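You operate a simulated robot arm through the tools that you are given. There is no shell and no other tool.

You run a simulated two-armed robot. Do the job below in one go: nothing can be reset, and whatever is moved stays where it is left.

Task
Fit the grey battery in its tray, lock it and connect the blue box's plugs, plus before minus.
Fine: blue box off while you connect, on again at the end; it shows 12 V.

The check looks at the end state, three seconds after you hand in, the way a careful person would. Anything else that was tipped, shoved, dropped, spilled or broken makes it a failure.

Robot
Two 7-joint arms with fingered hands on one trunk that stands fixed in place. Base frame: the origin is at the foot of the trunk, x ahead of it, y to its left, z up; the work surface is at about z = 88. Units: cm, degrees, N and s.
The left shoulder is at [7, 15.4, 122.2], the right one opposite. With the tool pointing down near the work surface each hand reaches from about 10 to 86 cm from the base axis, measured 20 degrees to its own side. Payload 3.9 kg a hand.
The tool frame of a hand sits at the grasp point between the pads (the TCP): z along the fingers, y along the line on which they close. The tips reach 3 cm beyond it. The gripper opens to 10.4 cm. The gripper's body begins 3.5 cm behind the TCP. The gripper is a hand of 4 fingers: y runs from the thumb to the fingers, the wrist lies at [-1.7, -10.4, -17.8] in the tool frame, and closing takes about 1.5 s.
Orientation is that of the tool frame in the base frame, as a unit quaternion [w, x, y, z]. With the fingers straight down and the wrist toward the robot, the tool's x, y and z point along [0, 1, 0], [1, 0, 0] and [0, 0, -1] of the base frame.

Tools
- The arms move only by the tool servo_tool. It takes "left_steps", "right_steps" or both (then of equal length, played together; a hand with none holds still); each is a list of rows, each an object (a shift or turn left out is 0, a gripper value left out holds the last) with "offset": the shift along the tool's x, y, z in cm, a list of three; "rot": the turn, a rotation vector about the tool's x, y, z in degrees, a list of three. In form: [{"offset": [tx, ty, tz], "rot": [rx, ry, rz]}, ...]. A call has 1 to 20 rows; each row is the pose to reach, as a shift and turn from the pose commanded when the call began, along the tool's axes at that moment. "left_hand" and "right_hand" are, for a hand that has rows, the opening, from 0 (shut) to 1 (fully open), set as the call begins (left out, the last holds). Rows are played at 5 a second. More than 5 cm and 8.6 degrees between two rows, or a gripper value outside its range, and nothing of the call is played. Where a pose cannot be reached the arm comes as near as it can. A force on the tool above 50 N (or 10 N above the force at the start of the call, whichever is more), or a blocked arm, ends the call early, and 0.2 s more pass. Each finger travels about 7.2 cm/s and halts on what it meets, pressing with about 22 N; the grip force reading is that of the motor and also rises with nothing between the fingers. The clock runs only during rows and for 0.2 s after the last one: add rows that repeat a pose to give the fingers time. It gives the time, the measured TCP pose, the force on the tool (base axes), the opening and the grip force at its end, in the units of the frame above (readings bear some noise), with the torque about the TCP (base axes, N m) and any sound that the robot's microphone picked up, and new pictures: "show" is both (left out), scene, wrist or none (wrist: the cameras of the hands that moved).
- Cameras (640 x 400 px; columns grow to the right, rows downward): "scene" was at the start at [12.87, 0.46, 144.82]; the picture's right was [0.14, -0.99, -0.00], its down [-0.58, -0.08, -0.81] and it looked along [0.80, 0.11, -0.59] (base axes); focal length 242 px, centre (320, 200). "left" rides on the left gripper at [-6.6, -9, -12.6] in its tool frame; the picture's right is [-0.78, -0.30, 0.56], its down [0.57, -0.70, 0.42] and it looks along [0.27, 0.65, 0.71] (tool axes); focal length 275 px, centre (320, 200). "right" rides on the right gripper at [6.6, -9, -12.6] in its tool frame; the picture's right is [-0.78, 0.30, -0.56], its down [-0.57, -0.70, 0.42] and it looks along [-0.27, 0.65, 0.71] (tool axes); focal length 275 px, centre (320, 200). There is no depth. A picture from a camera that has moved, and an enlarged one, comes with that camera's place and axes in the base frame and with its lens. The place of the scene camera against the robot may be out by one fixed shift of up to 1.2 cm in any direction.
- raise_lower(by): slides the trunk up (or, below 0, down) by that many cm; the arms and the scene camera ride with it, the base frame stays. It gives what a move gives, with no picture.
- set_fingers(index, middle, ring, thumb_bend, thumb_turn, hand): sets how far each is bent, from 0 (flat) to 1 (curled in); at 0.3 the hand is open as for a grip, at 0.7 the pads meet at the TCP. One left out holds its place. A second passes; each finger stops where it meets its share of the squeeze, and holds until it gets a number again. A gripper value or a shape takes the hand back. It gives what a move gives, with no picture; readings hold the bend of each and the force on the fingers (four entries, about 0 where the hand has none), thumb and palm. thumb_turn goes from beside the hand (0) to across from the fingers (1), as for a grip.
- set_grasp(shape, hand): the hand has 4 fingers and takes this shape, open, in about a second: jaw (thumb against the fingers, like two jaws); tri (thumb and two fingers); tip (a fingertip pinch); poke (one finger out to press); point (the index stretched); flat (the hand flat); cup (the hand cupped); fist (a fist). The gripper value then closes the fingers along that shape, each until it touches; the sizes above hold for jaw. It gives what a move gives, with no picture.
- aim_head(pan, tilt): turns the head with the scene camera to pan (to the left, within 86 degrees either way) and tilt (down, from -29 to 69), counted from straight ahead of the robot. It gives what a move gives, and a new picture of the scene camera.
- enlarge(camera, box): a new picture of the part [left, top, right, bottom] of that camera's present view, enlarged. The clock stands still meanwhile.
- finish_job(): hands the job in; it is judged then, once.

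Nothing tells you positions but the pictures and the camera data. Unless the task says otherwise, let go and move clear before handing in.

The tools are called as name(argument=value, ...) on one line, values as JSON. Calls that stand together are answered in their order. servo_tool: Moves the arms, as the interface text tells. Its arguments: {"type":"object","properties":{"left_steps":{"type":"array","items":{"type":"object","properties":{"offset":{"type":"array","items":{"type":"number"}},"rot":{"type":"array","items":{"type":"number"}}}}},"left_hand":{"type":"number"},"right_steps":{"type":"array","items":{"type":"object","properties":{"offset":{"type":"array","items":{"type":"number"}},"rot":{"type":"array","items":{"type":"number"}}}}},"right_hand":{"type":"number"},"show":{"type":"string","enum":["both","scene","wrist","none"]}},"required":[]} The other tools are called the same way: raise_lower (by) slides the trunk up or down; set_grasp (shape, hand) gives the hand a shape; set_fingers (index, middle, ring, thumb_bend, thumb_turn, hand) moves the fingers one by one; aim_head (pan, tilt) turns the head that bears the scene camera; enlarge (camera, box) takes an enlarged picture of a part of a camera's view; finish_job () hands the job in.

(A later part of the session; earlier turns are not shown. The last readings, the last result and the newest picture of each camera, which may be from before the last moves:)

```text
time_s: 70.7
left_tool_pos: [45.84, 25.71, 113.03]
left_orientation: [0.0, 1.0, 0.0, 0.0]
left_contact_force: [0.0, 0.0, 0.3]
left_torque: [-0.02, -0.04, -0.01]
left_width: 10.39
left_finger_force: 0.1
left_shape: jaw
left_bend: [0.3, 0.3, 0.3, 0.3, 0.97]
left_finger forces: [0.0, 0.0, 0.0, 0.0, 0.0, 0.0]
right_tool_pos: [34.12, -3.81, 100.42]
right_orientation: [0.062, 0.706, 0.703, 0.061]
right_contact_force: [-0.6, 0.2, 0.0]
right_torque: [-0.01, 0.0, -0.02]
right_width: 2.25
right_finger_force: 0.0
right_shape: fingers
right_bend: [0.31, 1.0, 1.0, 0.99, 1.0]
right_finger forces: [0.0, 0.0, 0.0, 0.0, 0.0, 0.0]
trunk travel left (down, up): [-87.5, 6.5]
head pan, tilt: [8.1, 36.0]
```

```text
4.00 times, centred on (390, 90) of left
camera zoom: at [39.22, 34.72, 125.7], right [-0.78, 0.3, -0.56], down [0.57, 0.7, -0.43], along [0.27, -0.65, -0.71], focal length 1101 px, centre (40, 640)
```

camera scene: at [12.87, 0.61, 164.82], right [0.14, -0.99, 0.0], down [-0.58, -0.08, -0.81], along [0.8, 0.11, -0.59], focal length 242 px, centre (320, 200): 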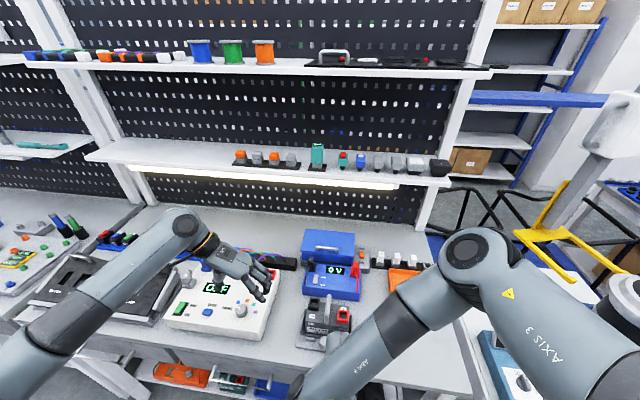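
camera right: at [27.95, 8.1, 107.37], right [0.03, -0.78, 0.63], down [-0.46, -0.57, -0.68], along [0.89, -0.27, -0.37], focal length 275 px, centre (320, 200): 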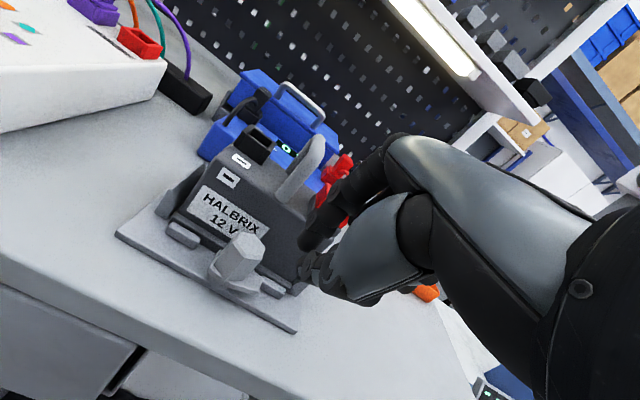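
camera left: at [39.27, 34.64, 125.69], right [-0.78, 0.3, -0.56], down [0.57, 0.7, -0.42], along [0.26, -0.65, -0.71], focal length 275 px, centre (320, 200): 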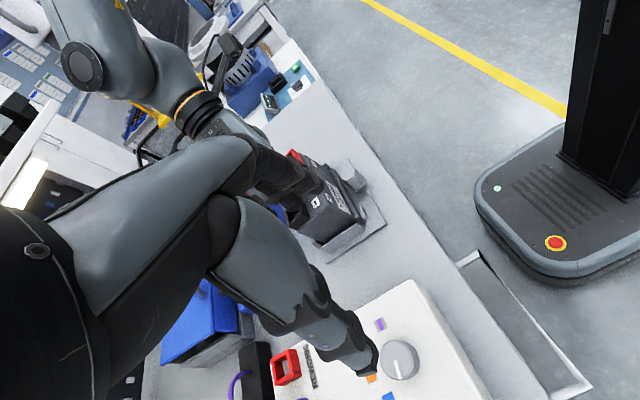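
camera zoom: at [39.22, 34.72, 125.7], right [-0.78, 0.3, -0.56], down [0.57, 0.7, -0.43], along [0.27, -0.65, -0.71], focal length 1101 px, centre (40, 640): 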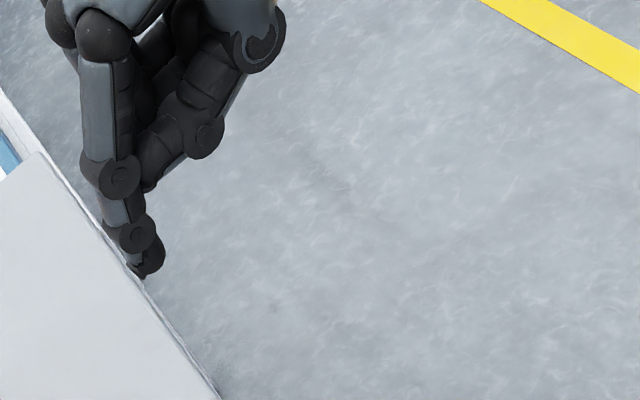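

enlarge(camera="left", box=[340, 180, 390, 230])

enlarge(camera="right", box=[165, 80, 225, 140])

enlarge(camera="right", box=[220, 145, 300, 215])

```text
8.00 times, centred on (365, 205) of left
camera zoom: at [39.22, 34.72, 125.7], right [-0.78, 0.3, -0.56], down [0.57, 0.7, -0.43], along [0.27, -0.65, -0.71], focal length 2202 px, centre (-40, 160)
```

zoom: 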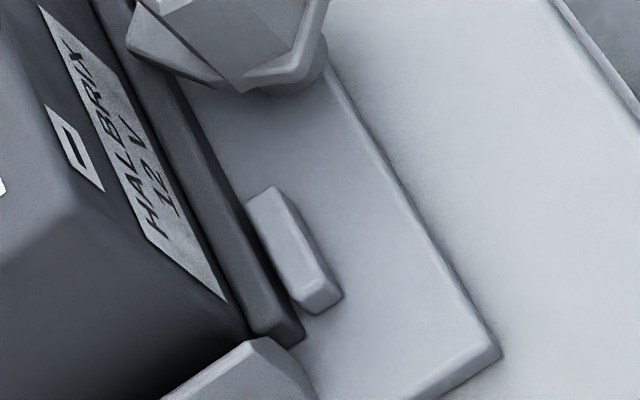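

```text
6.67 times, centred on (195, 110) of right
camera zoom: at [23.08, 2.84, 111.25], right [0.19, -0.78, 0.6], down [-0.62, -0.57, -0.54], along [0.76, -0.27, -0.59], focal length 1835 px, centre (1153, 800)
```

zoom: 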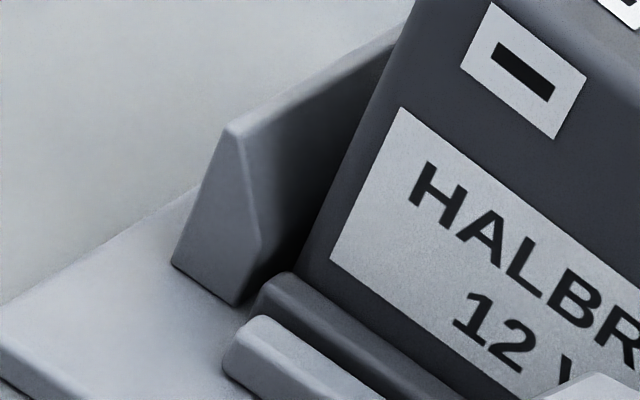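

```text
5.71 times, centred on (260, 180) of right
camera zoom: at [23.08, 2.84, 111.25], right [0.19, -0.78, 0.6], down [-0.62, -0.57, -0.54], along [0.76, -0.27, -0.59], focal length 1573 px, centre (663, 314)
```

zoom: 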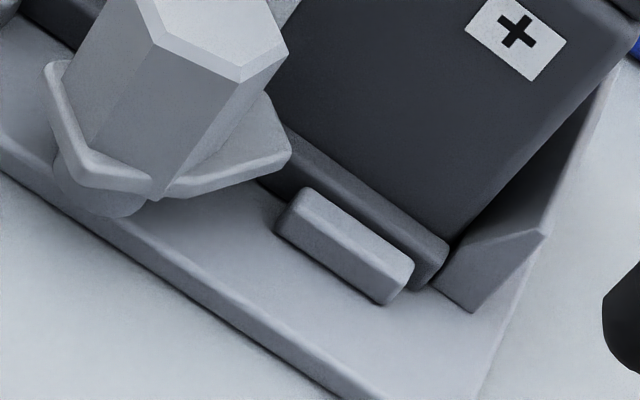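

The tab clears the flange by about half a centimetre; it was my finger that ran into the hex. I come down again further out on the tab, with the tip at z≈90 so it passes above the flange.

servo_tool(right_steps=[{"offset": [2, 2.5, 1.5]}, {"offset": [4.11, 5.18, 3.93]}, {"offset": [4.11, 4.8, 6.2]}, {"offset": [4.11, 4.31, 8.86]}, {"offset": [4.11, 4.31, 8.86]}], show="none")

enlarge(camera="right", box=[200, 80, 400, 240])

enlarge(camera="left", box=[320, 110, 400, 190])

```text
time_s: 71.9
left_tool_pos: [45.95, 25.7, 113.01]
left_orientation: [0.0, 1.0, -0.001, 0.0]
left_contact_force: [-0.1, 0.1, -0.4]
left_torque: [0.04, 0.01, -0.01]
left_width: 10.36
left_finger_force: 0.1
left_shape: jaw
left_bend: [0.3, 0.3, 0.3, 0.3, 0.97]
left_finger forces: [0.0, 0.0, 0.1, 0.0, 0.0, 0.0]
right_tool_pos: [39.83, 0.15, 92.41]
right_orientation: [0.063, 0.705, 0.703, 0.062]
right_contact_force: [-0.5, -0.5, 0.6]
right_torque: [0.01, -0.01, -0.03]
right_width: 2.24
right_finger_force: 0.0
right_shape: fingers
right_bend: [0.31, 1.0, 1.0, 0.99, 1.0]
right_finger forces: [0.1, 0.1, 0.1, 0.0, 0.0, 0.0]
trunk travel left (down, up): [-87.5, 6.5]
head pan, tilt: [8.1, 36.0]
```

```text
2.50 times, centred on (300, 160) of right
camera zoom: at [28.91, 6.94, 103.35], right [0.19, -0.78, 0.6], down [-0.62, -0.57, -0.54], along [0.76, -0.27, -0.59], focal length 688 px, centre (370, 300)
```

zoom: 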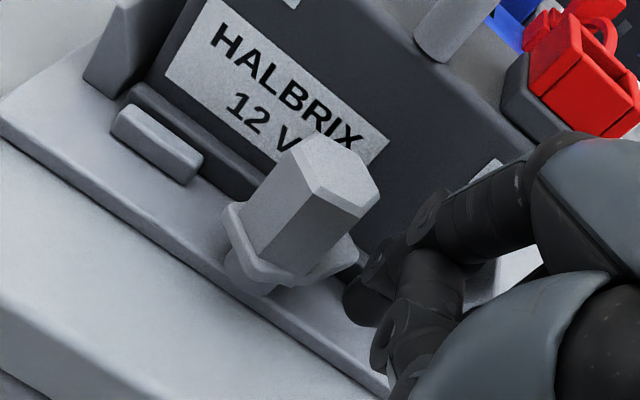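

```text
5.00 times, centred on (360, 150) of left
camera zoom: at [39.25, 34.7, 125.7], right [-0.78, 0.3, -0.56], down [0.57, 0.7, -0.43], along [0.27, -0.65, -0.71], focal length 1376 px, centre (120, 450)
```

zoom: 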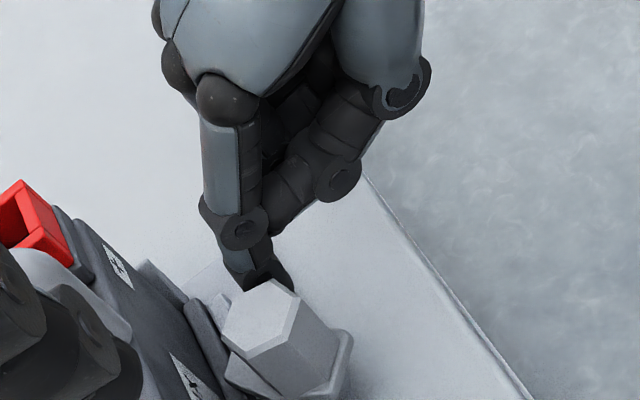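

servo_tool(right_steps=[{"offset": [0.35, 0.27, 0.05]}, {"offset": [0.69, 0.54, 0.1]}, {"offset": [0.8, 0.76, 0.13]}, {"offset": [0.9, 0.96, 0.17]}, {"offset": [1.05, 1.25, 0.22]}, {"offset": [1.05, 1.25, 0.22]}], show="none")

enlarge(camera="right", box=[200, 80, 400, 240])

enlarge(camera="left", box=[320, 110, 400, 190])

```text
time_s: 73.3
left_tool_pos: [45.89, 25.49, 113.06]
left_orientation: [0.0, 1.0, 0.0, 0.0]
left_contact_force: [0.1, -0.6, 0.4]
left_torque: [-0.02, -0.01, -0.02]
left_width: 10.37
left_finger_force: 0.0
left_shape: jaw
left_bend: [0.3, 0.3, 0.3, 0.3, 0.97]
left_finger forces: [0.0, 0.0, 0.1, 0.0, 0.1, 0.0]
right_tool_pos: [41.16, 1.1, 92.48]
right_orientation: [0.062, 0.705, 0.704, 0.062]
right_contact_force: [-1.3, -0.5, 0.7]
right_torque: [-0.02, 0.0, -0.03]
right_width: 2.23
right_finger_force: 0.1
right_shape: fingers
right_bend: [0.31, 1.0, 1.0, 0.99, 1.0]
right_finger forces: [0.0, 0.0, 0.0, 0.0, 0.0, 0.1]
trunk travel left (down, up): [-87.5, 6.5]
head pan, tilt: [8.1, 36.0]
```

```text
2.50 times, centred on (300, 160) of right
camera zoom: at [30.15, 7.9, 103.4], right [0.19, -0.78, 0.6], down [-0.62, -0.57, -0.54], along [0.76, -0.27, -0.59], focal length 688 px, centre (370, 300)
```

zoom: 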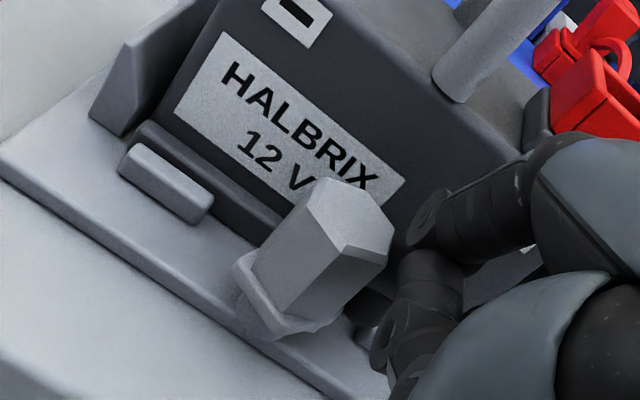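

```text
5.00 times, centred on (360, 150) of left
camera zoom: at [39.21, 34.62, 125.74], right [-0.78, 0.3, -0.56], down [0.57, 0.7, -0.42], along [0.27, -0.65, -0.71], focal length 1376 px, centre (120, 450)
```

zoom: 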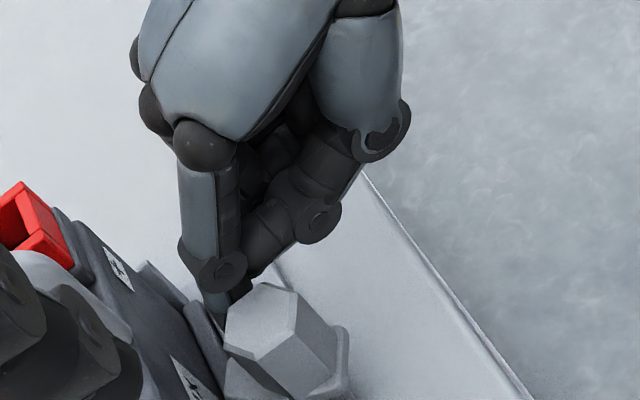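

It keeps turning with little force. I push the remaining part.

servo_tool(right_steps=[{"offset": [0.25, 0.34, 0.06]}, {"offset": [0.45, 0.45, 0.08]}, {"offset": [0.65, 0.5, 0.09]}, {"offset": [0.85, 0.52, 0.09]}, {"offset": [0.85, 0.52, 0.09]}], show="none")

enlarge(camera="right", box=[200, 80, 400, 240])

enlarge(camera="left", box=[320, 110, 400, 190])

```text
time_s: 74.5
left_tool_pos: [45.87, 25.24, 113.16]
left_orientation: [-0.001, 1.0, 0.0, 0.0]
left_contact_force: [-0.7, -0.2, 0.1]
left_torque: [0.02, -0.01, -0.01]
left_width: 10.35
left_finger_force: 0.0
left_shape: jaw
left_bend: [0.3, 0.3, 0.3, 0.3, 0.97]
left_finger forces: [0.0, 0.1, 0.0, 0.0, 0.0, 0.0]
right_tool_pos: [41.71, 1.65, 92.56]
right_orientation: [0.062, 0.707, 0.702, 0.062]
right_contact_force: [3.9, -22.6, 4.0]
right_torque: [0.36, -0.06, -0.88]
right_width: 2.22
right_finger_force: 19.8
right_shape: fingers
right_bend: [0.31, 1.0, 1.0, 0.99, 1.0]
right_finger forces: [16.0, 0.0, 0.0, 0.1, 23.5, 0.0]
trunk travel left (down, up): [-87.5, 6.5]
head pan, tilt: [8.1, 36.0]
```

```text
2.50 times, centred on (300, 160) of right
camera zoom: at [30.77, 8.35, 103.37], right [0.19, -0.78, 0.6], down [-0.62, -0.57, -0.54], along [0.76, -0.27, -0.59], focal length 688 px, centre (370, 300)
```

zoom: 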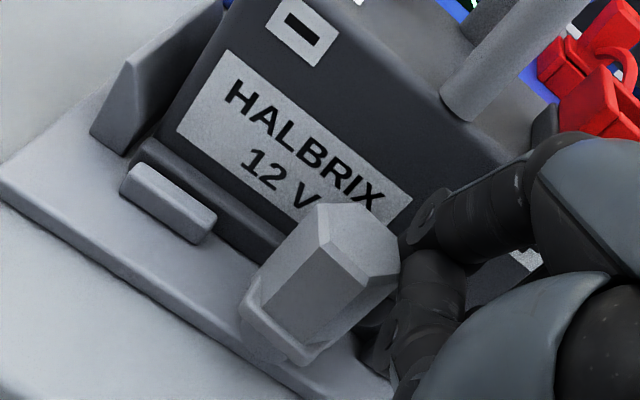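

```text
5.00 times, centred on (360, 150) of left
camera zoom: at [39.26, 34.22, 125.85], right [-0.78, 0.3, -0.56], down [0.57, 0.7, -0.42], along [0.26, -0.65, -0.72], focal length 1376 px, centre (120, 450)
```

zoom: 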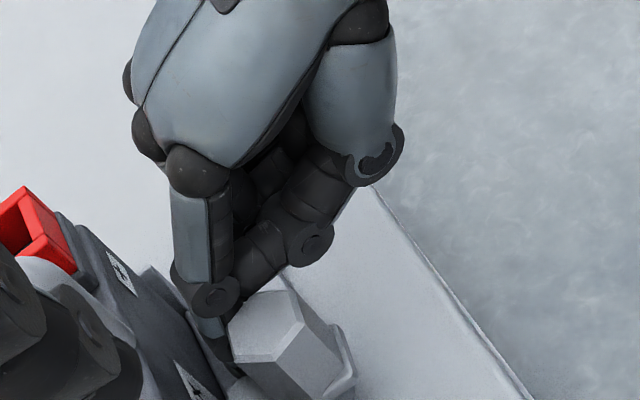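

The curled thumb has met the hex. I back off gently and check the tab angle.

servo_tool(right_steps=[{"offset": [-0.9, -0.1, 0]}, {"offset": [-1.3, -0.8, -0.2]}, {"offset": [-1.5, -2.5, -1]}, {"offset": [-1.5, -4, -4]}, {"offset": [-3, -5, -8]}, {"offset": [-6, -5, -10]}, {"offset": [-6, -5, -10]}], show="none")

enlarge(camera="scene", box=[310, 325, 350, 358])

enlarge(camera="right", box=[180, 100, 280, 190])

enlarge(camera="left", box=[340, 155, 380, 195])

```text
time_s: 76.1
left_tool_pos: [45.93, 25.59, 113.03]
left_orientation: [0.0, 1.0, -0.001, 0.0]
left_contact_force: [-0.5, 0.4, -0.3]
left_torque: [-0.02, -0.03, -0.01]
left_width: 10.38
left_finger_force: 0.1
left_shape: jaw
left_bend: [0.3, 0.3, 0.3, 0.3, 0.97]
left_finger forces: [0.0, 0.0, 0.1, 0.1, 0.0, 0.0]
right_tool_pos: [34.87, -4.06, 101.57]
right_orientation: [0.061, 0.706, 0.703, 0.061]
right_contact_force: [-0.4, -0.6, 0.3]
right_torque: [0.0, 0.01, 0.01]
right_width: 2.2
right_finger_force: 0.0
right_shape: fingers
right_bend: [0.31, 1.0, 1.0, 0.99, 1.0]
right_finger forces: [0.0, 0.0, 0.0, 0.1, 0.0, 0.0]
trunk travel left (down, up): [-87.5, 6.5]
head pan, tilt: [8.1, 36.0]
```

```text
12.12 times, centred on (330, 342) of scene
camera zoom: at [12.92, 0.5, 164.81], right [0.14, -0.99, 0.0], down [-0.58, -0.08, -0.81], along [0.8, 0.11, -0.59], focal length 2936 px, centre (199, -1515)
```

zoom: 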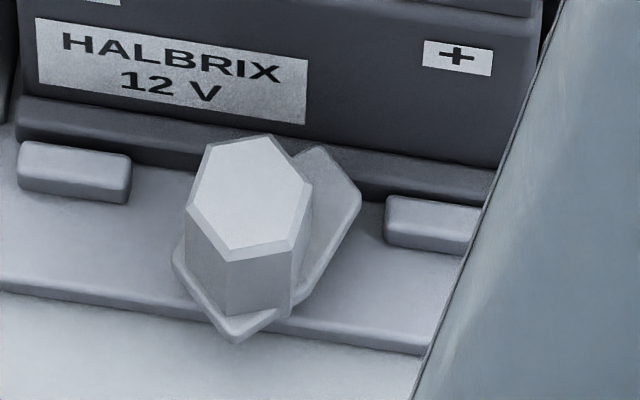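

```text
4.44 times, centred on (230, 145) of right
camera zoom: at [23.86, 2.71, 112.34], right [0.19, -0.78, 0.6], down [-0.62, -0.57, -0.54], along [0.76, -0.27, -0.59], focal length 1224 px, centre (720, 444)
```

zoom: 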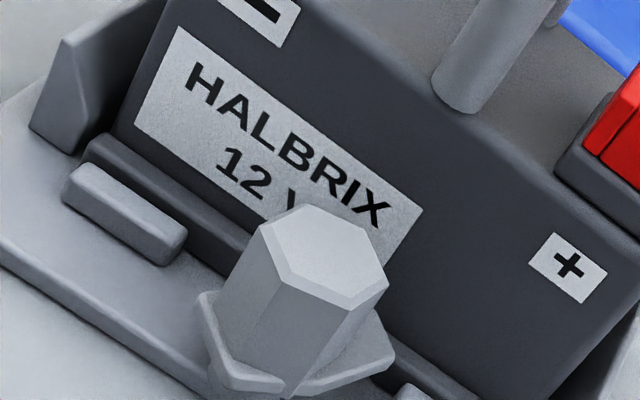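

```text
10.00 times, centred on (360, 175) of left
camera zoom: at [39.25, 34.67, 125.7], right [-0.78, 0.3, -0.56], down [0.57, 0.7, -0.43], along [0.27, -0.65, -0.71], focal length 2753 px, centre (-80, 450)
```

zoom: 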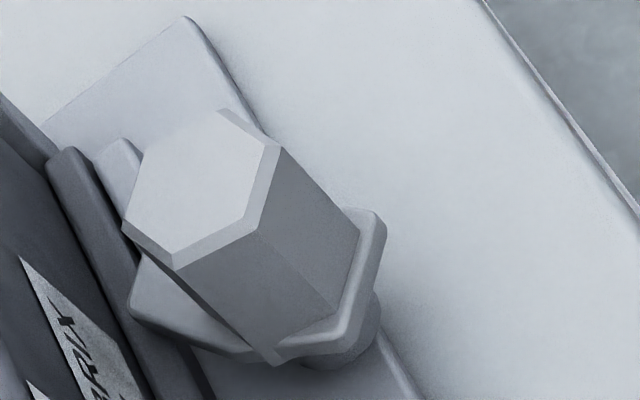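

The tab springs back to exactly where its corner meets the flange edge, so the flange front is probably still riding up on the stops. I tilt the right hand for a low, nearly horizontal look at the front edge.

servo_tool(right_steps=[{"offset": [0, 0, 0.5], "rot": [-7.5, 0, 0]}, {"offset": [0, 0, 1.5], "rot": [-15, 0, 0]}, {"offset": [0, 0.2, 3], "rot": [-22.5, 0, 0]}, {"offset": [0, 0.4, 4.5], "rot": [-30, 0, 0]}, {"offset": [0, 0.4, 4.5], "rot": [-30, 0, 0]}], show="wrist")

enlarge(camera="right", box=[120, 120, 320, 260])

```text
time_s: 77.5
left_tool_pos: [45.9, 25.62, 113.11]
left_orientation: [0.0, 1.0, 0.0, 0.0]
left_contact_force: [0.0, 0.1, 0.4]
left_torque: [-0.01, -0.01, -0.01]
left_width: 10.39
left_finger_force: 0.1
left_shape: jaw
left_bend: [0.3, 0.3, 0.3, 0.3, 0.97]
left_finger forces: [0.1, 0.0, 0.0, 0.1, 0.0, 0.0]
right_tool_pos: [38.93, -6.42, 97.94]
right_orientation: [0.26, 0.695, 0.626, 0.241]
right_contact_force: [0.0, -0.2, -0.8]
right_torque: [-0.03, -0.01, 0.0]
right_width: 2.23
right_finger_force: 0.0
right_shape: fingers
right_bend: [0.31, 1.0, 1.0, 0.99, 1.0]
right_finger forces: [0.0, 0.1, 0.0, 0.1, 0.0, 0.1]
right hand out of reach, approached as far as the arm can: row 4
trunk travel left (down, up): [-87.5, 6.5]
head pan, tilt: [8.1, 36.0]
stopped in row 5 (right hand): the arm was blocked; the commanded pose is now the measured one
camera right: at [24.62, 1.79, 101.47], right [-0.23, -0.76, 0.61], down [-0.3, -0.54, -0.79], along [0.93, -0.36, -0.11], focal length 275 px, centre (320, 200)
```

right: 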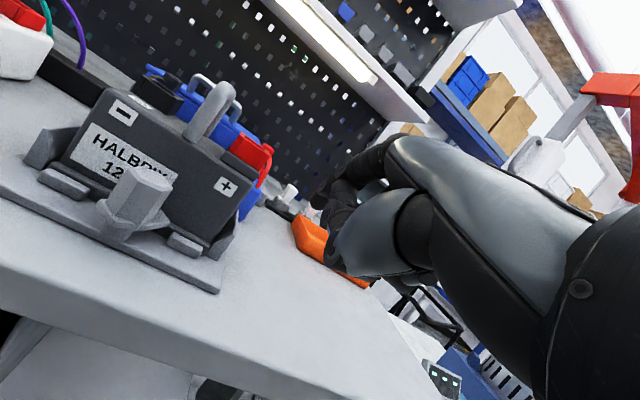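

```text
2.86 times, centred on (220, 190) of right
camera zoom: at [24.62, 1.79, 101.47], right [-0.23, -0.76, 0.61], down [-0.3, -0.54, -0.79], along [0.93, -0.36, -0.11], focal length 786 px, centre (606, 229)
```

zoom: 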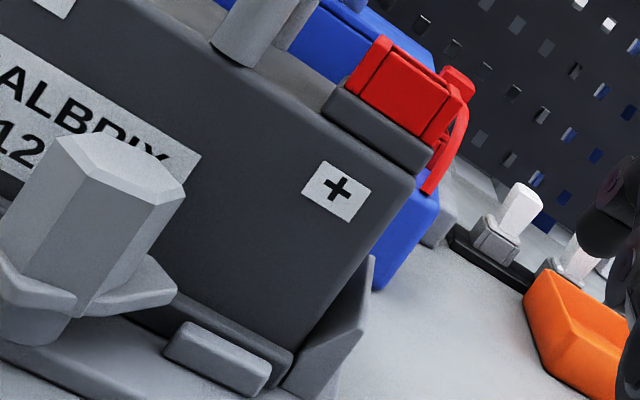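

enlarge(camera="right", box=[150, 190, 240, 260])

enlarge(camera="right", box=[30, 120, 150, 220])

```text
5.71 times, centred on (195, 225) of right
camera zoom: at [24.62, 1.79, 101.47], right [-0.23, -0.76, 0.61], down [-0.3, -0.54, -0.79], along [0.93, -0.36, -0.11], focal length 1573 px, centre (1034, 57)
```

zoom: 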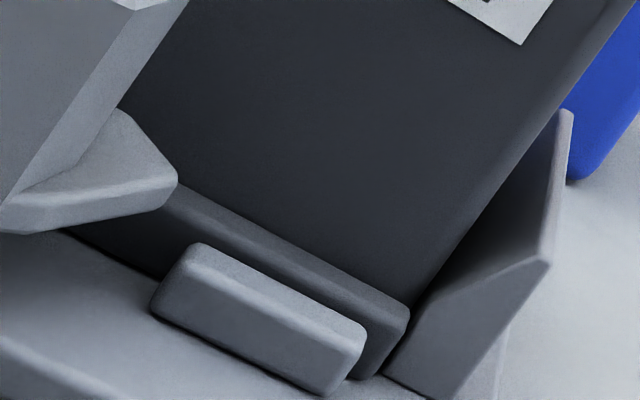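

```text
4.00 times, centred on (90, 170) of right
camera zoom: at [24.62, 1.79, 101.47], right [-0.23, -0.76, 0.61], down [-0.3, -0.54, -0.79], along [0.93, -0.36, -0.11], focal length 1101 px, centre (1240, 320)
```

zoom: 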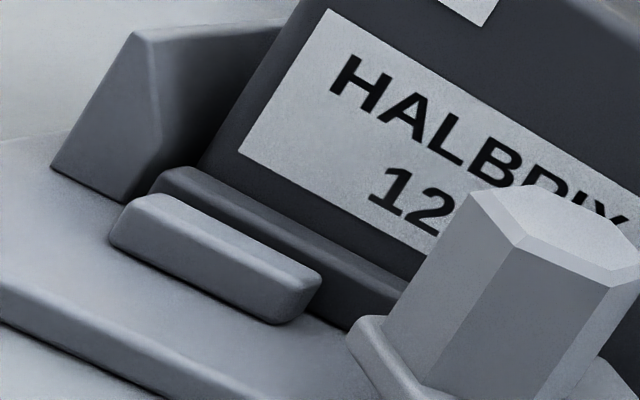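

This low view shows the flange fully down on the plate behind the stops, and the tab just above flange height — so my fingertip passed over the tab the second time and the thumb hit the hex. I restore the hand to 10° tilt and then yaw it 26° so the thumb stays clear.

servo_tool(right_steps=[{"offset": [0, -0.5, -1.5], "rot": [7.5, 0, 0]}, {"offset": [0, -1.5, -3], "rot": [15, 0, 0]}, {"offset": [0, -2, -4], "rot": [22.5, 0, 0]}, {"offset": [0, -2, -4.5], "rot": [30, 0, 0]}, {"offset": [0, -2, -4.5], "rot": [30, 0, 0]}], show="none")

servo_tool(right_steps=[{"offset": [0, 0, 0], "rot": [0, 1.2, -6.4]}, {"offset": [0, 0, 0], "rot": [0, 2.4, -12.8]}, {"offset": [0, 0, 0], "rot": [0, 3.5, -19.2]}, {"offset": [0, 0, 0], "rot": [0, 4.7, -25.6]}, {"offset": [0, 0, 0], "rot": [0, 4.7, -25.6]}], show="wrist")

enlarge(camera="left", box=[330, 30, 450, 150])

enlarge(camera="right", box=[270, 120, 400, 230])

```text
time_s: 78.7
left_tool_pos: [45.88, 25.61, 113.11]
left_orientation: [0.0, 1.0, 0.0, 0.001]
left_contact_force: [0.1, 0.5, 0.1]
left_torque: [-0.02, 0.04, -0.01]
left_width: 10.37
left_finger_force: 0.1
left_shape: jaw
left_bend: [0.3, 0.3, 0.3, 0.3, 0.97]
left_finger forces: [0.0, 0.0, 0.0, 0.0, 0.0, 0.0]
right_tool_pos: [34.25, -5.72, 99.98]
right_orientation: [0.07, 0.735, 0.67, 0.07]
right_contact_force: [0.2, -1.1, 0.6]
right_torque: [-0.01, 0.02, 0.0]
right_width: 2.2
right_finger_force: 0.0
right_shape: fingers
right_bend: [0.31, 1.0, 1.0, 0.99, 1.0]
right_finger forces: [0.0, 0.0, 0.0, 0.0, 0.0, 0.0]
trunk travel left (down, up): [-87.5, 6.5]
head pan, tilt: [8.1, 36.0]
```

```text
time_s: 79.9
left_tool_pos: [45.9, 25.68, 113.12]
left_orientation: [0.0, 1.0, 0.0, 0.0]
left_contact_force: [-0.3, 0.4, -0.3]
left_torque: [-0.01, 0.01, -0.01]
left_width: 10.37
left_finger_force: 0.0
left_shape: jaw
left_bend: [0.3, 0.3, 0.3, 0.3, 0.97]
left_finger forces: [0.0, 0.1, 0.0, 0.0, 0.0, 0.1]
right_tool_pos: [35.35, -5.8, 100.49]
right_orientation: [0.054, 0.586, 0.803, 0.095]
right_contact_force: [-0.6, 0.3, -0.1]
right_torque: [0.0, 0.0, 0.01]
right_width: 2.21
right_finger_force: 0.0
right_shape: fingers
right_bend: [0.31, 1.0, 1.0, 0.99, 1.0]
right_finger forces: [0.0, 0.1, 0.0, 0.0, 0.1, 0.0]
trunk travel left (down, up): [-87.5, 6.5]
head pan, tilt: [8.1, 36.0]
camera right: at [22.55, -3.16, 111.03], right [0.4, -0.7, 0.59], down [-0.39, -0.71, -0.58], along [0.83, 0.0, -0.56], focal length 275 px, centre (320, 200)
```

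right: 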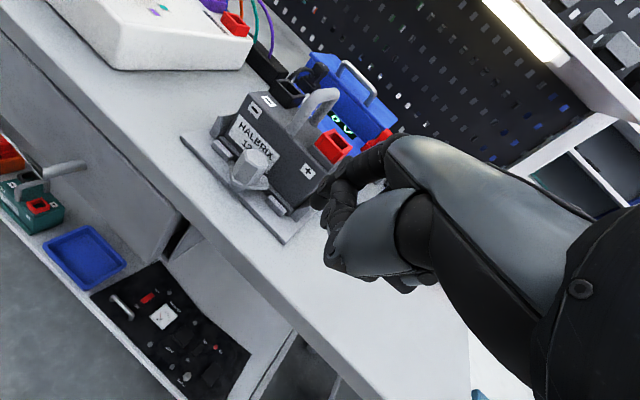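

```text
3.33 times, centred on (390, 90) of left
camera zoom: at [39.21, 34.65, 125.73], right [-0.78, 0.3, -0.56], down [0.57, 0.7, -0.42], along [0.27, -0.65, -0.71], focal length 918 px, centre (87, 567)
```

zoom: 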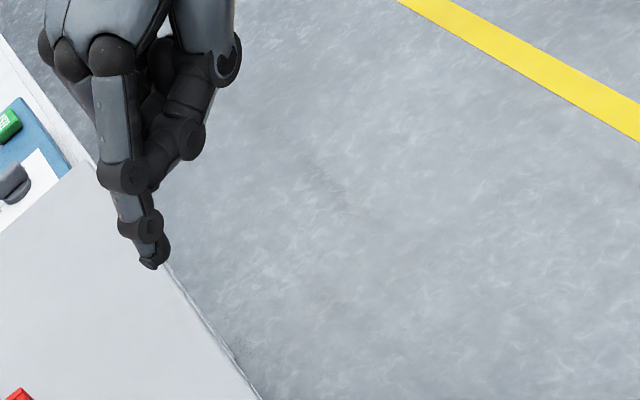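

```text
3.64 times, centred on (335, 175) of right
camera zoom: at [22.55, -3.16, 111.03], right [0.4, -0.7, 0.59], down [-0.39, -0.71, -0.58], along [0.83, 0.0, -0.56], focal length 1001 px, centre (266, 291)
```

zoom: 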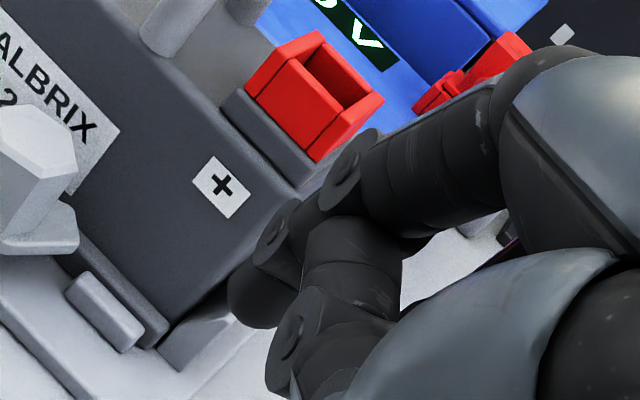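

The tip is now at TCP + (4.8, 2.5, −2.25). I bring it down to z≈89 just right-front of the tab.

servo_tool(right_steps=[{"offset": [1.3, 2.5, 2.2]}, {"offset": [2.55, 4.99, 4.49]}, {"offset": [2.5, 4.5, 6.7]}, {"offset": [2.45, 4.1, 8.6]}, {"offset": [2.4, 3.72, 10.25]}, {"offset": [2.4, 3.72, 10.25]}], show="none")

enlarge(camera="right", box=[200, 80, 400, 240])

enlarge(camera="left", box=[320, 110, 400, 190])

```text
time_s: 81.3
left_tool_pos: [45.86, 25.58, 113.19]
left_orientation: [0.0, 1.0, 0.0, -0.001]
left_contact_force: [-0.3, 0.3, -0.6]
left_torque: [0.01, 0.0, -0.01]
left_width: 10.37
left_finger_force: 0.1
left_shape: jaw
left_bend: [0.3, 0.3, 0.3, 0.3, 0.97]
left_finger forces: [0.0, 0.1, 0.0, 0.0, 0.0, 0.0]
right_tool_pos: [38.72, -1.51, 90.72]
right_orientation: [0.058, 0.566, 0.818, 0.082]
right_contact_force: [-0.2, -0.2, 0.1]
right_torque: [0.04, 0.0, 0.01]
right_width: 2.2
right_finger_force: 0.0
right_shape: fingers
right_bend: [0.31, 1.0, 1.0, 0.99, 1.0]
right_finger forces: [0.0, 0.0, 0.0, 0.1, 0.1, 0.1]
trunk travel left (down, up): [-87.5, 6.5]
head pan, tilt: [8.1, 36.0]
```

```text
2.50 times, centred on (300, 160) of right
camera zoom: at [25.83, 0.78, 101.2], right [0.44, -0.66, 0.61], down [-0.36, -0.75, -0.56], along [0.82, 0.03, -0.57], focal length 688 px, centre (370, 300)
```

zoom: 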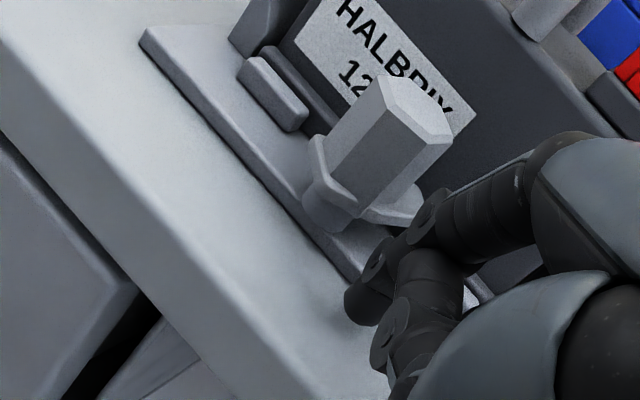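

```text
5.00 times, centred on (360, 150) of left
camera zoom: at [39.19, 34.64, 125.74], right [-0.78, 0.3, -0.56], down [0.57, 0.7, -0.42], along [0.27, -0.65, -0.71], focal length 1376 px, centre (120, 450)
```

zoom: 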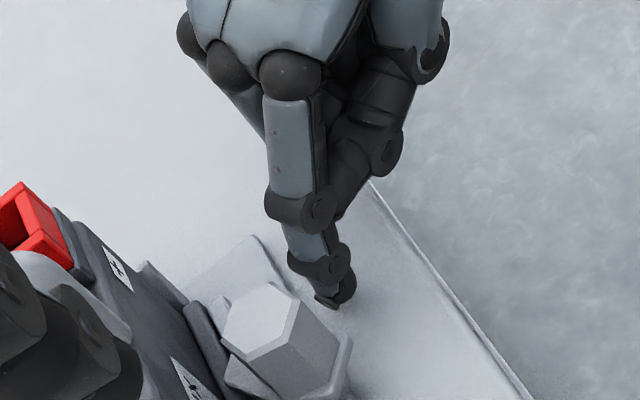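

The tip came out slightly low and forward; I raise it 0.75 cm and push along the corrected arc.

servo_tool(right_steps=[{"offset": [0, 0.15, -0.734]}, {"offset": [-0.525, 1.379, -0.482]}, {"offset": [-0.303, 2.194, -0.317]}, {"offset": [-0.21, 2.646, -0.225]}, {"offset": [-0.128, 2.99, -0.154]}, {"offset": [-0.128, 2.99, -0.154]}], show="none")

enlarge(camera="right", box=[200, 80, 400, 240])

enlarge(camera="left", box=[320, 110, 400, 190])

```text
time_s: 82.7
left_tool_pos: [45.95, 25.75, 113.12]
left_orientation: [0.001, 1.0, 0.001, 0.0]
left_contact_force: [-1.0, 0.8, -0.3]
left_torque: [0.07, 0.0, 0.01]
left_width: 10.36
left_finger_force: 0.0
left_shape: jaw
left_bend: [0.3, 0.3, 0.3, 0.3, 0.97]
left_finger forces: [0.0, 0.1, 0.1, 0.0, 0.1, 0.0]
right_tool_pos: [41.52, -0.63, 91.41]
right_orientation: [0.056, 0.566, 0.818, 0.083]
right_contact_force: [-0.7, 0.3, 0.5]
right_torque: [0.01, 0.05, -0.03]
right_width: 2.21
right_finger_force: 0.1
right_shape: fingers
right_bend: [0.31, 1.0, 1.0, 0.99, 1.0]
right_finger forces: [0.6, 0.0, 0.0, 0.0, 0.0, 0.0]
trunk travel left (down, up): [-87.5, 6.5]
head pan, tilt: [8.1, 36.0]
```

```text
2.50 times, centred on (300, 160) of right
camera zoom: at [28.64, 1.6, 101.9], right [0.44, -0.66, 0.6], down [-0.36, -0.75, -0.56], along [0.82, 0.03, -0.57], focal length 688 px, centre (370, 300)
```

zoom: 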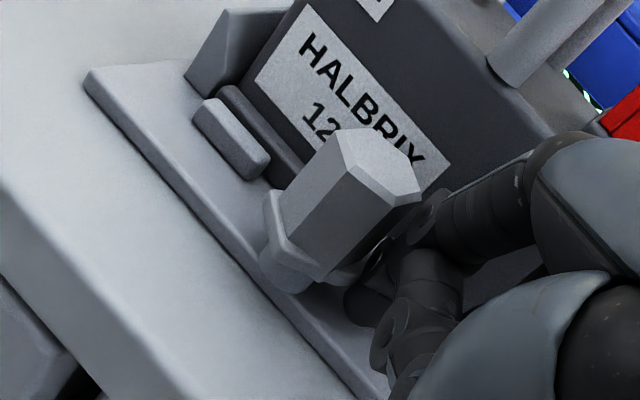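

```text
5.00 times, centred on (360, 150) of left
camera zoom: at [39.21, 34.64, 125.73], right [-0.78, 0.3, -0.56], down [0.57, 0.7, -0.42], along [0.27, -0.65, -0.71], focal length 1376 px, centre (120, 450)
```

zoom: 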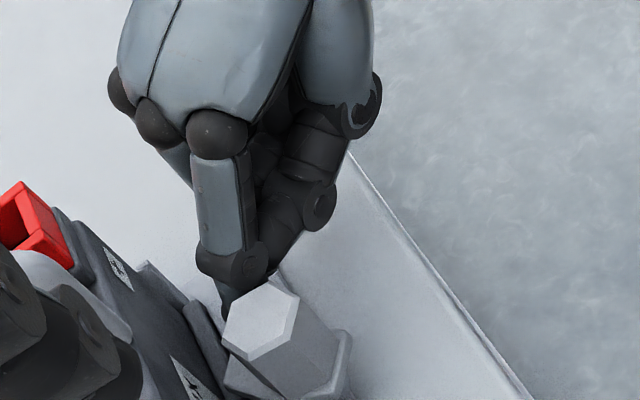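

servo_tool(right_steps=[{"offset": [0.176, 0.379, 0.077]}, {"offset": [0.31, 0.51, 0.1]}, {"offset": [0.45, 0.637, 0.129]}, {"offset": [0.45, 0.637, 0.129]}], show="none")

enlarge(camera="right", box=[200, 80, 400, 240])

enlarge(camera="left", box=[320, 110, 400, 190])

```text
time_s: 83.7
left_tool_pos: [45.93, 25.31, 113.2]
left_orientation: [0.0, 1.0, 0.0, 0.0]
left_contact_force: [-0.2, -0.3, -0.2]
left_torque: [0.01, 0.0, 0.0]
left_width: 10.36
left_finger_force: 0.1
left_shape: jaw
left_bend: [0.3, 0.3, 0.3, 0.3, 0.97]
left_finger forces: [0.1, 0.1, 0.0, 0.1, 0.0, 0.0]
right_tool_pos: [42.06, -0.14, 91.39]
right_orientation: [0.058, 0.568, 0.817, 0.083]
right_contact_force: [1.7, -9.2, 1.2]
right_torque: [0.15, 0.02, -0.39]
right_width: 2.17
right_finger_force: 5.6
right_shape: fingers
right_bend: [0.32, 1.0, 1.0, 0.99, 1.0]
right_finger forces: [10.7, 0.1, 0.0, 0.1, 0.0, 0.1]
trunk travel left (down, up): [-87.5, 6.5]
head pan, tilt: [8.1, 36.0]
```

```text
2.50 times, centred on (300, 160) of right
camera zoom: at [29.13, 2.11, 101.93], right [0.44, -0.66, 0.6], down [-0.36, -0.75, -0.56], along [0.82, 0.02, -0.57], focal length 688 px, centre (370, 300)
```

zoom: 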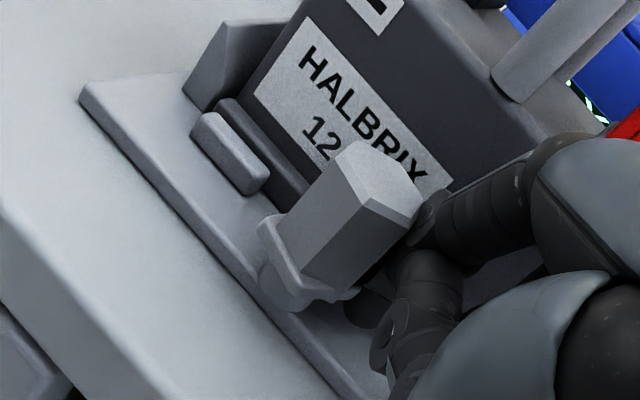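

```text
5.00 times, centred on (360, 150) of left
camera zoom: at [39.29, 34.43, 125.76], right [-0.78, 0.3, -0.56], down [0.57, 0.7, -0.42], along [0.26, -0.65, -0.71], focal length 1376 px, centre (120, 450)
```

zoom: 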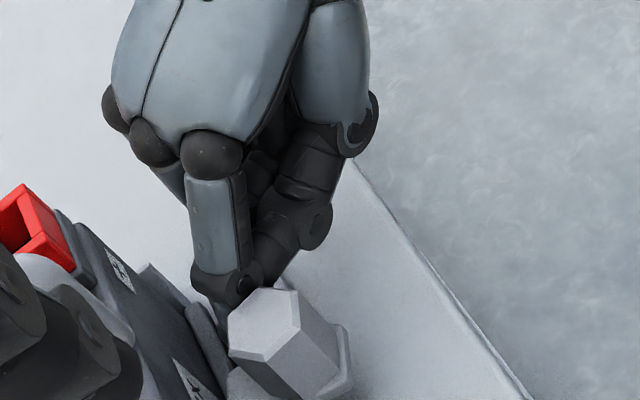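

The tab resists with about 9 N now, as if at a detent. I keep pushing a little further.

servo_tool(right_steps=[{"offset": [0.15, 0.1, 0.02]}, {"offset": [0.3, 0.17, 0.03]}, {"offset": [0.45, 0.25, 0.04]}, {"offset": [0.6, 0.32, 0.06]}, {"offset": [0.6, 0.32, 0.06]}], show="none")

enlarge(camera="right", box=[200, 80, 400, 240])

enlarge(camera="left", box=[320, 110, 400, 190])

```text
time_s: 84.9
left_tool_pos: [46.07, 25.2, 113.12]
left_orientation: [-0.002, 1.0, 0.0, -0.001]
left_contact_force: [-0.1, 0.5, -0.3]
left_torque: [-0.01, -0.04, -0.01]
left_width: 10.41
left_finger_force: 0.1
left_shape: jaw
left_bend: [0.3, 0.3, 0.3, 0.3, 0.97]
left_finger forces: [0.1, 0.0, 0.0, 0.1, 0.1, 0.0]
right_tool_pos: [42.32, 0.03, 91.38]
right_orientation: [0.058, 0.568, 0.817, 0.083]
right_contact_force: [6.4, -26.5, 1.6]
right_torque: [0.65, 0.11, -1.04]
right_width: 2.14
right_finger_force: 18.6
right_shape: fingers
right_bend: [0.33, 1.0, 1.0, 0.99, 1.0]
right_finger forces: [37.4, 0.0, 0.1, 0.0, 0.0, 0.0]
trunk travel left (down, up): [-87.5, 6.5]
head pan, tilt: [8.1, 36.0]
```

```text
2.50 times, centred on (300, 160) of right
camera zoom: at [29.41, 2.39, 101.89], right [0.44, -0.67, 0.6], down [-0.36, -0.75, -0.56], along [0.82, 0.02, -0.57], focal length 688 px, centre (370, 300)
```

zoom: 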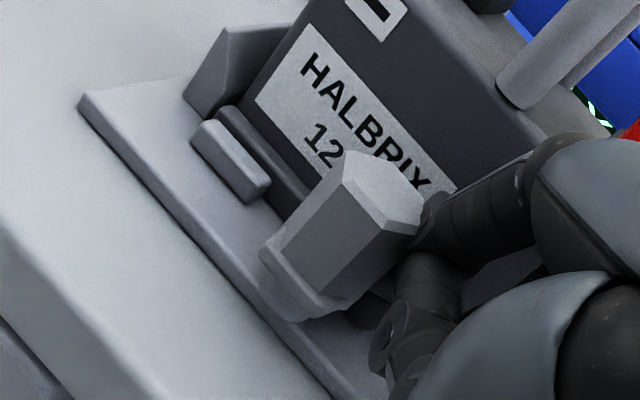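

```text
5.00 times, centred on (360, 150) of left
camera zoom: at [39.32, 34.13, 125.85], right [-0.78, 0.3, -0.55], down [0.57, 0.7, -0.42], along [0.26, -0.65, -0.72], focal length 1376 px, centre (120, 450)
```

zoom: 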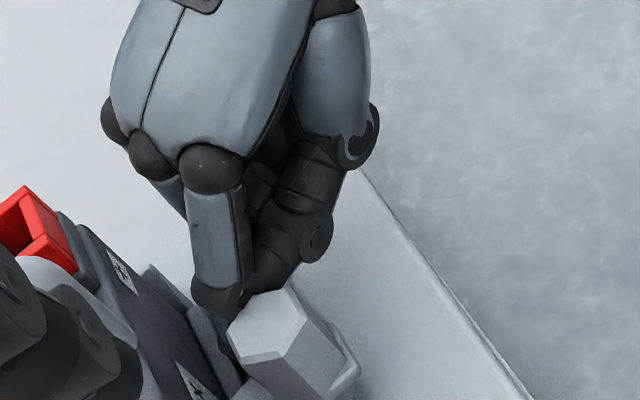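

enlarge(camera="scene", box=[305, 320, 345, 355])

enlarge(camera="left", box=[340, 155, 380, 195])

enlarge(camera="right", box=[265, 130, 345, 200])

```text
11.43 times, centred on (325, 338) of scene
camera zoom: at [13.02, -0.3, 164.81], right [0.14, -0.99, 0.0], down [-0.58, -0.08, -0.81], along [0.8, 0.12, -0.59], focal length 2768 px, centre (263, -1371)
```

zoom: 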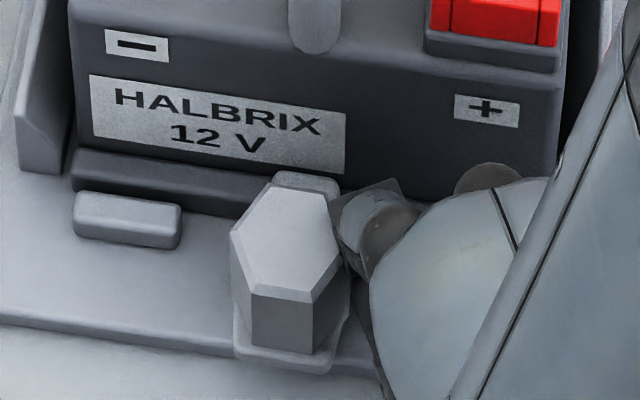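

```text
10.00 times, centred on (360, 175) of left
camera zoom: at [39.32, 34.13, 125.85], right [-0.78, 0.3, -0.55], down [0.57, 0.7, -0.42], along [0.26, -0.65, -0.72], focal length 2753 px, centre (-80, 450)
```

zoom: 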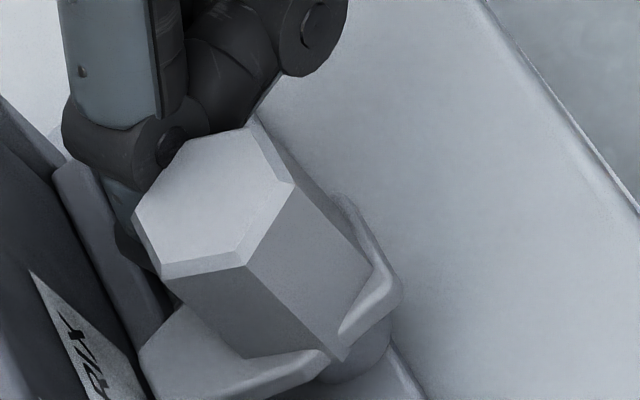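

```text
5.71 times, centred on (305, 165) of right
camera zoom: at [29.41, 2.39, 101.89], right [0.44, -0.67, 0.6], down [-0.36, -0.75, -0.56], along [0.82, 0.02, -0.57], focal length 1573 px, centre (406, 400)
```

zoom: 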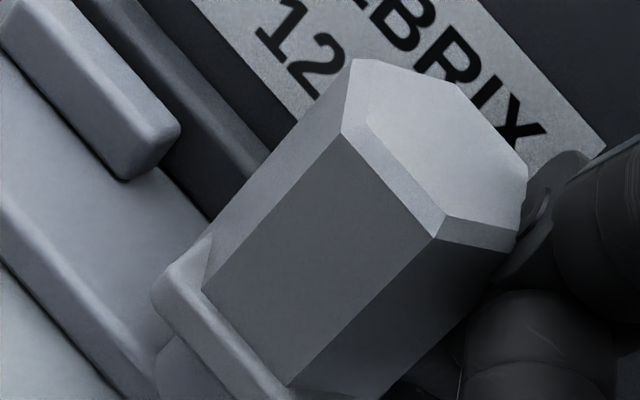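

The scene view now shows the tab pointing straight at the battery over the flange. I back the finger off to the right and see whether it stays.

servo_tool(right_steps=[{"offset": [-0.4, -0.15, -0.03]}, {"offset": [-0.9, -0.35, -0.07]}, {"offset": [-1.4, -0.6, -0.1]}], show="none")

enlarge(camera="scene", box=[305, 320, 345, 355])

enlarge(camera="left", box=[340, 155, 380, 195])

```text
time_s: 85.7
left_tool_pos: [45.95, 25.56, 113.05]
left_orientation: [0.0, 1.0, 0.0, 0.0]
left_contact_force: [0.6, 0.4, 0.9]
left_torque: [0.0, 0.0, 0.0]
left_width: 10.38
left_finger_force: 0.1
left_shape: jaw
left_bend: [0.3, 0.3, 0.3, 0.3, 0.97]
left_finger forces: [0.1, 0.0, 0.0, 0.1, 0.0, 0.0]
right_tool_pos: [41.89, -0.63, 91.37]
right_orientation: [0.056, 0.565, 0.819, 0.083]
right_contact_force: [0.4, 0.5, 0.1]
right_torque: [0.03, 0.02, -0.03]
right_width: 2.15
right_finger_force: 0.0
right_shape: fingers
right_bend: [0.32, 1.0, 1.0, 0.99, 1.0]
right_finger forces: [0.0, 0.2, 0.1, 0.0, 0.1, 0.1]
trunk travel left (down, up): [-87.5, 6.5]
head pan, tilt: [8.1, 36.0]
```

```text
11.43 times, centred on (325, 338) of scene
camera zoom: at [12.8, 0.51, 164.82], right [0.14, -0.99, 0.0], down [-0.58, -0.08, -0.81], along [0.8, 0.12, -0.59], focal length 2768 px, centre (263, -1371)
```

zoom: 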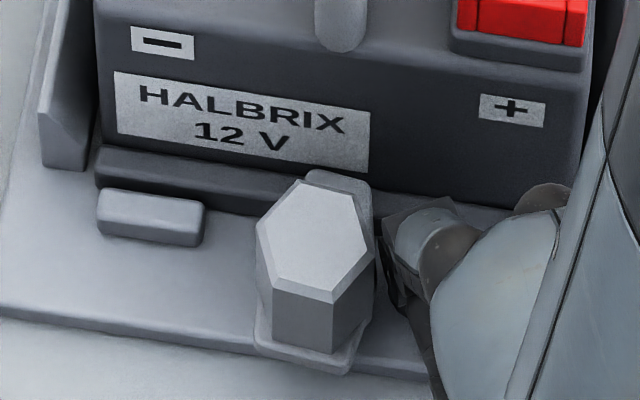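

```text
10.00 times, centred on (360, 175) of left
camera zoom: at [39.21, 34.64, 125.73], right [-0.78, 0.3, -0.56], down [0.57, 0.7, -0.42], along [0.26, -0.65, -0.71], focal length 2753 px, centre (-80, 450)
```

zoom: 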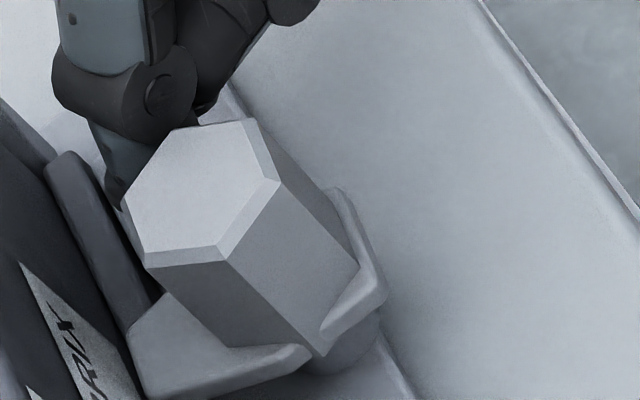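

The tab now stays over the flange at about −7°; its leading corner seems to touch the battery's front face, so the battery sits a touch too far forward. I nudge the battery back by pressing its front face low on the right side.

servo_tool(right_steps=[{"offset": [-0.7, 0.05, -1.2]}, {"offset": [-1.32, 0.115, -3.03]}, {"offset": [-1.53, 0.66, -2.92]}, {"offset": [-1.6, 0.85, -2.88]}, {"offset": [-1.67, 1.03, -2.84]}, {"offset": [-1.67, 1.03, -2.84]}], show="none")

enlarge(camera="scene", box=[295, 310, 355, 355])

enlarge(camera="left", box=[300, 100, 400, 200])

```text
time_s: 87.1
left_tool_pos: [45.95, 25.58, 113.08]
left_orientation: [0.0, 1.0, 0.0, 0.0]
left_contact_force: [-0.1, -0.1, -0.6]
left_torque: [0.02, -0.04, -0.01]
left_width: 10.38
left_finger_force: 0.0
left_shape: jaw
left_bend: [0.3, 0.3, 0.3, 0.3, 0.97]
left_finger forces: [0.0, 0.0, 0.1, 0.1, 0.1, 0.0]
right_tool_pos: [43.0, -2.13, 94.44]
right_orientation: [0.058, 0.567, 0.818, 0.081]
right_contact_force: [-0.6, -0.5, 0.2]
right_torque: [-0.01, 0.0, 0.0]
right_width: 2.18
right_finger_force: 0.0
right_shape: fingers
right_bend: [0.32, 1.0, 1.0, 0.99, 1.0]
right_finger forces: [0.1, 0.0, 0.0, 0.1, 0.0, 0.0]
trunk travel left (down, up): [-87.5, 6.5]
head pan, tilt: [8.1, 36.0]
```

```text
8.89 times, centred on (325, 332) of scene
camera zoom: at [12.88, 0.43, 164.82], right [0.14, -0.99, 0.0], down [-0.58, -0.08, -0.81], along [0.8, 0.11, -0.59], focal length 2153 px, centre (276, -978)
```

zoom: 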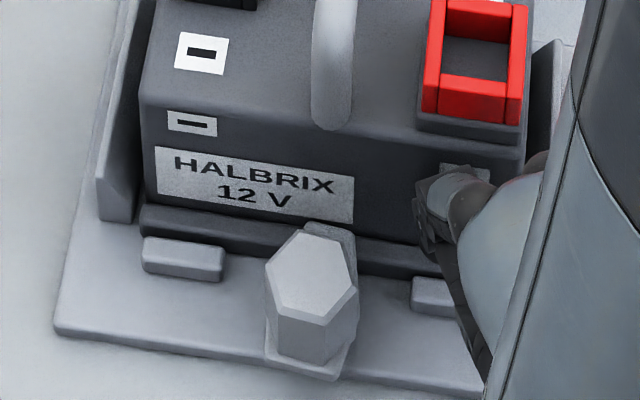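

```text
4.00 times, centred on (350, 150) of left
camera zoom: at [39.23, 34.62, 125.72], right [-0.78, 0.3, -0.56], down [0.57, 0.7, -0.42], along [0.27, -0.65, -0.71], focal length 1101 px, centre (200, 400)
```

zoom: 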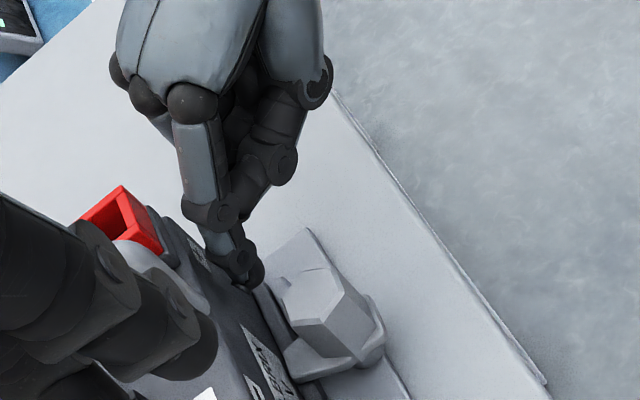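

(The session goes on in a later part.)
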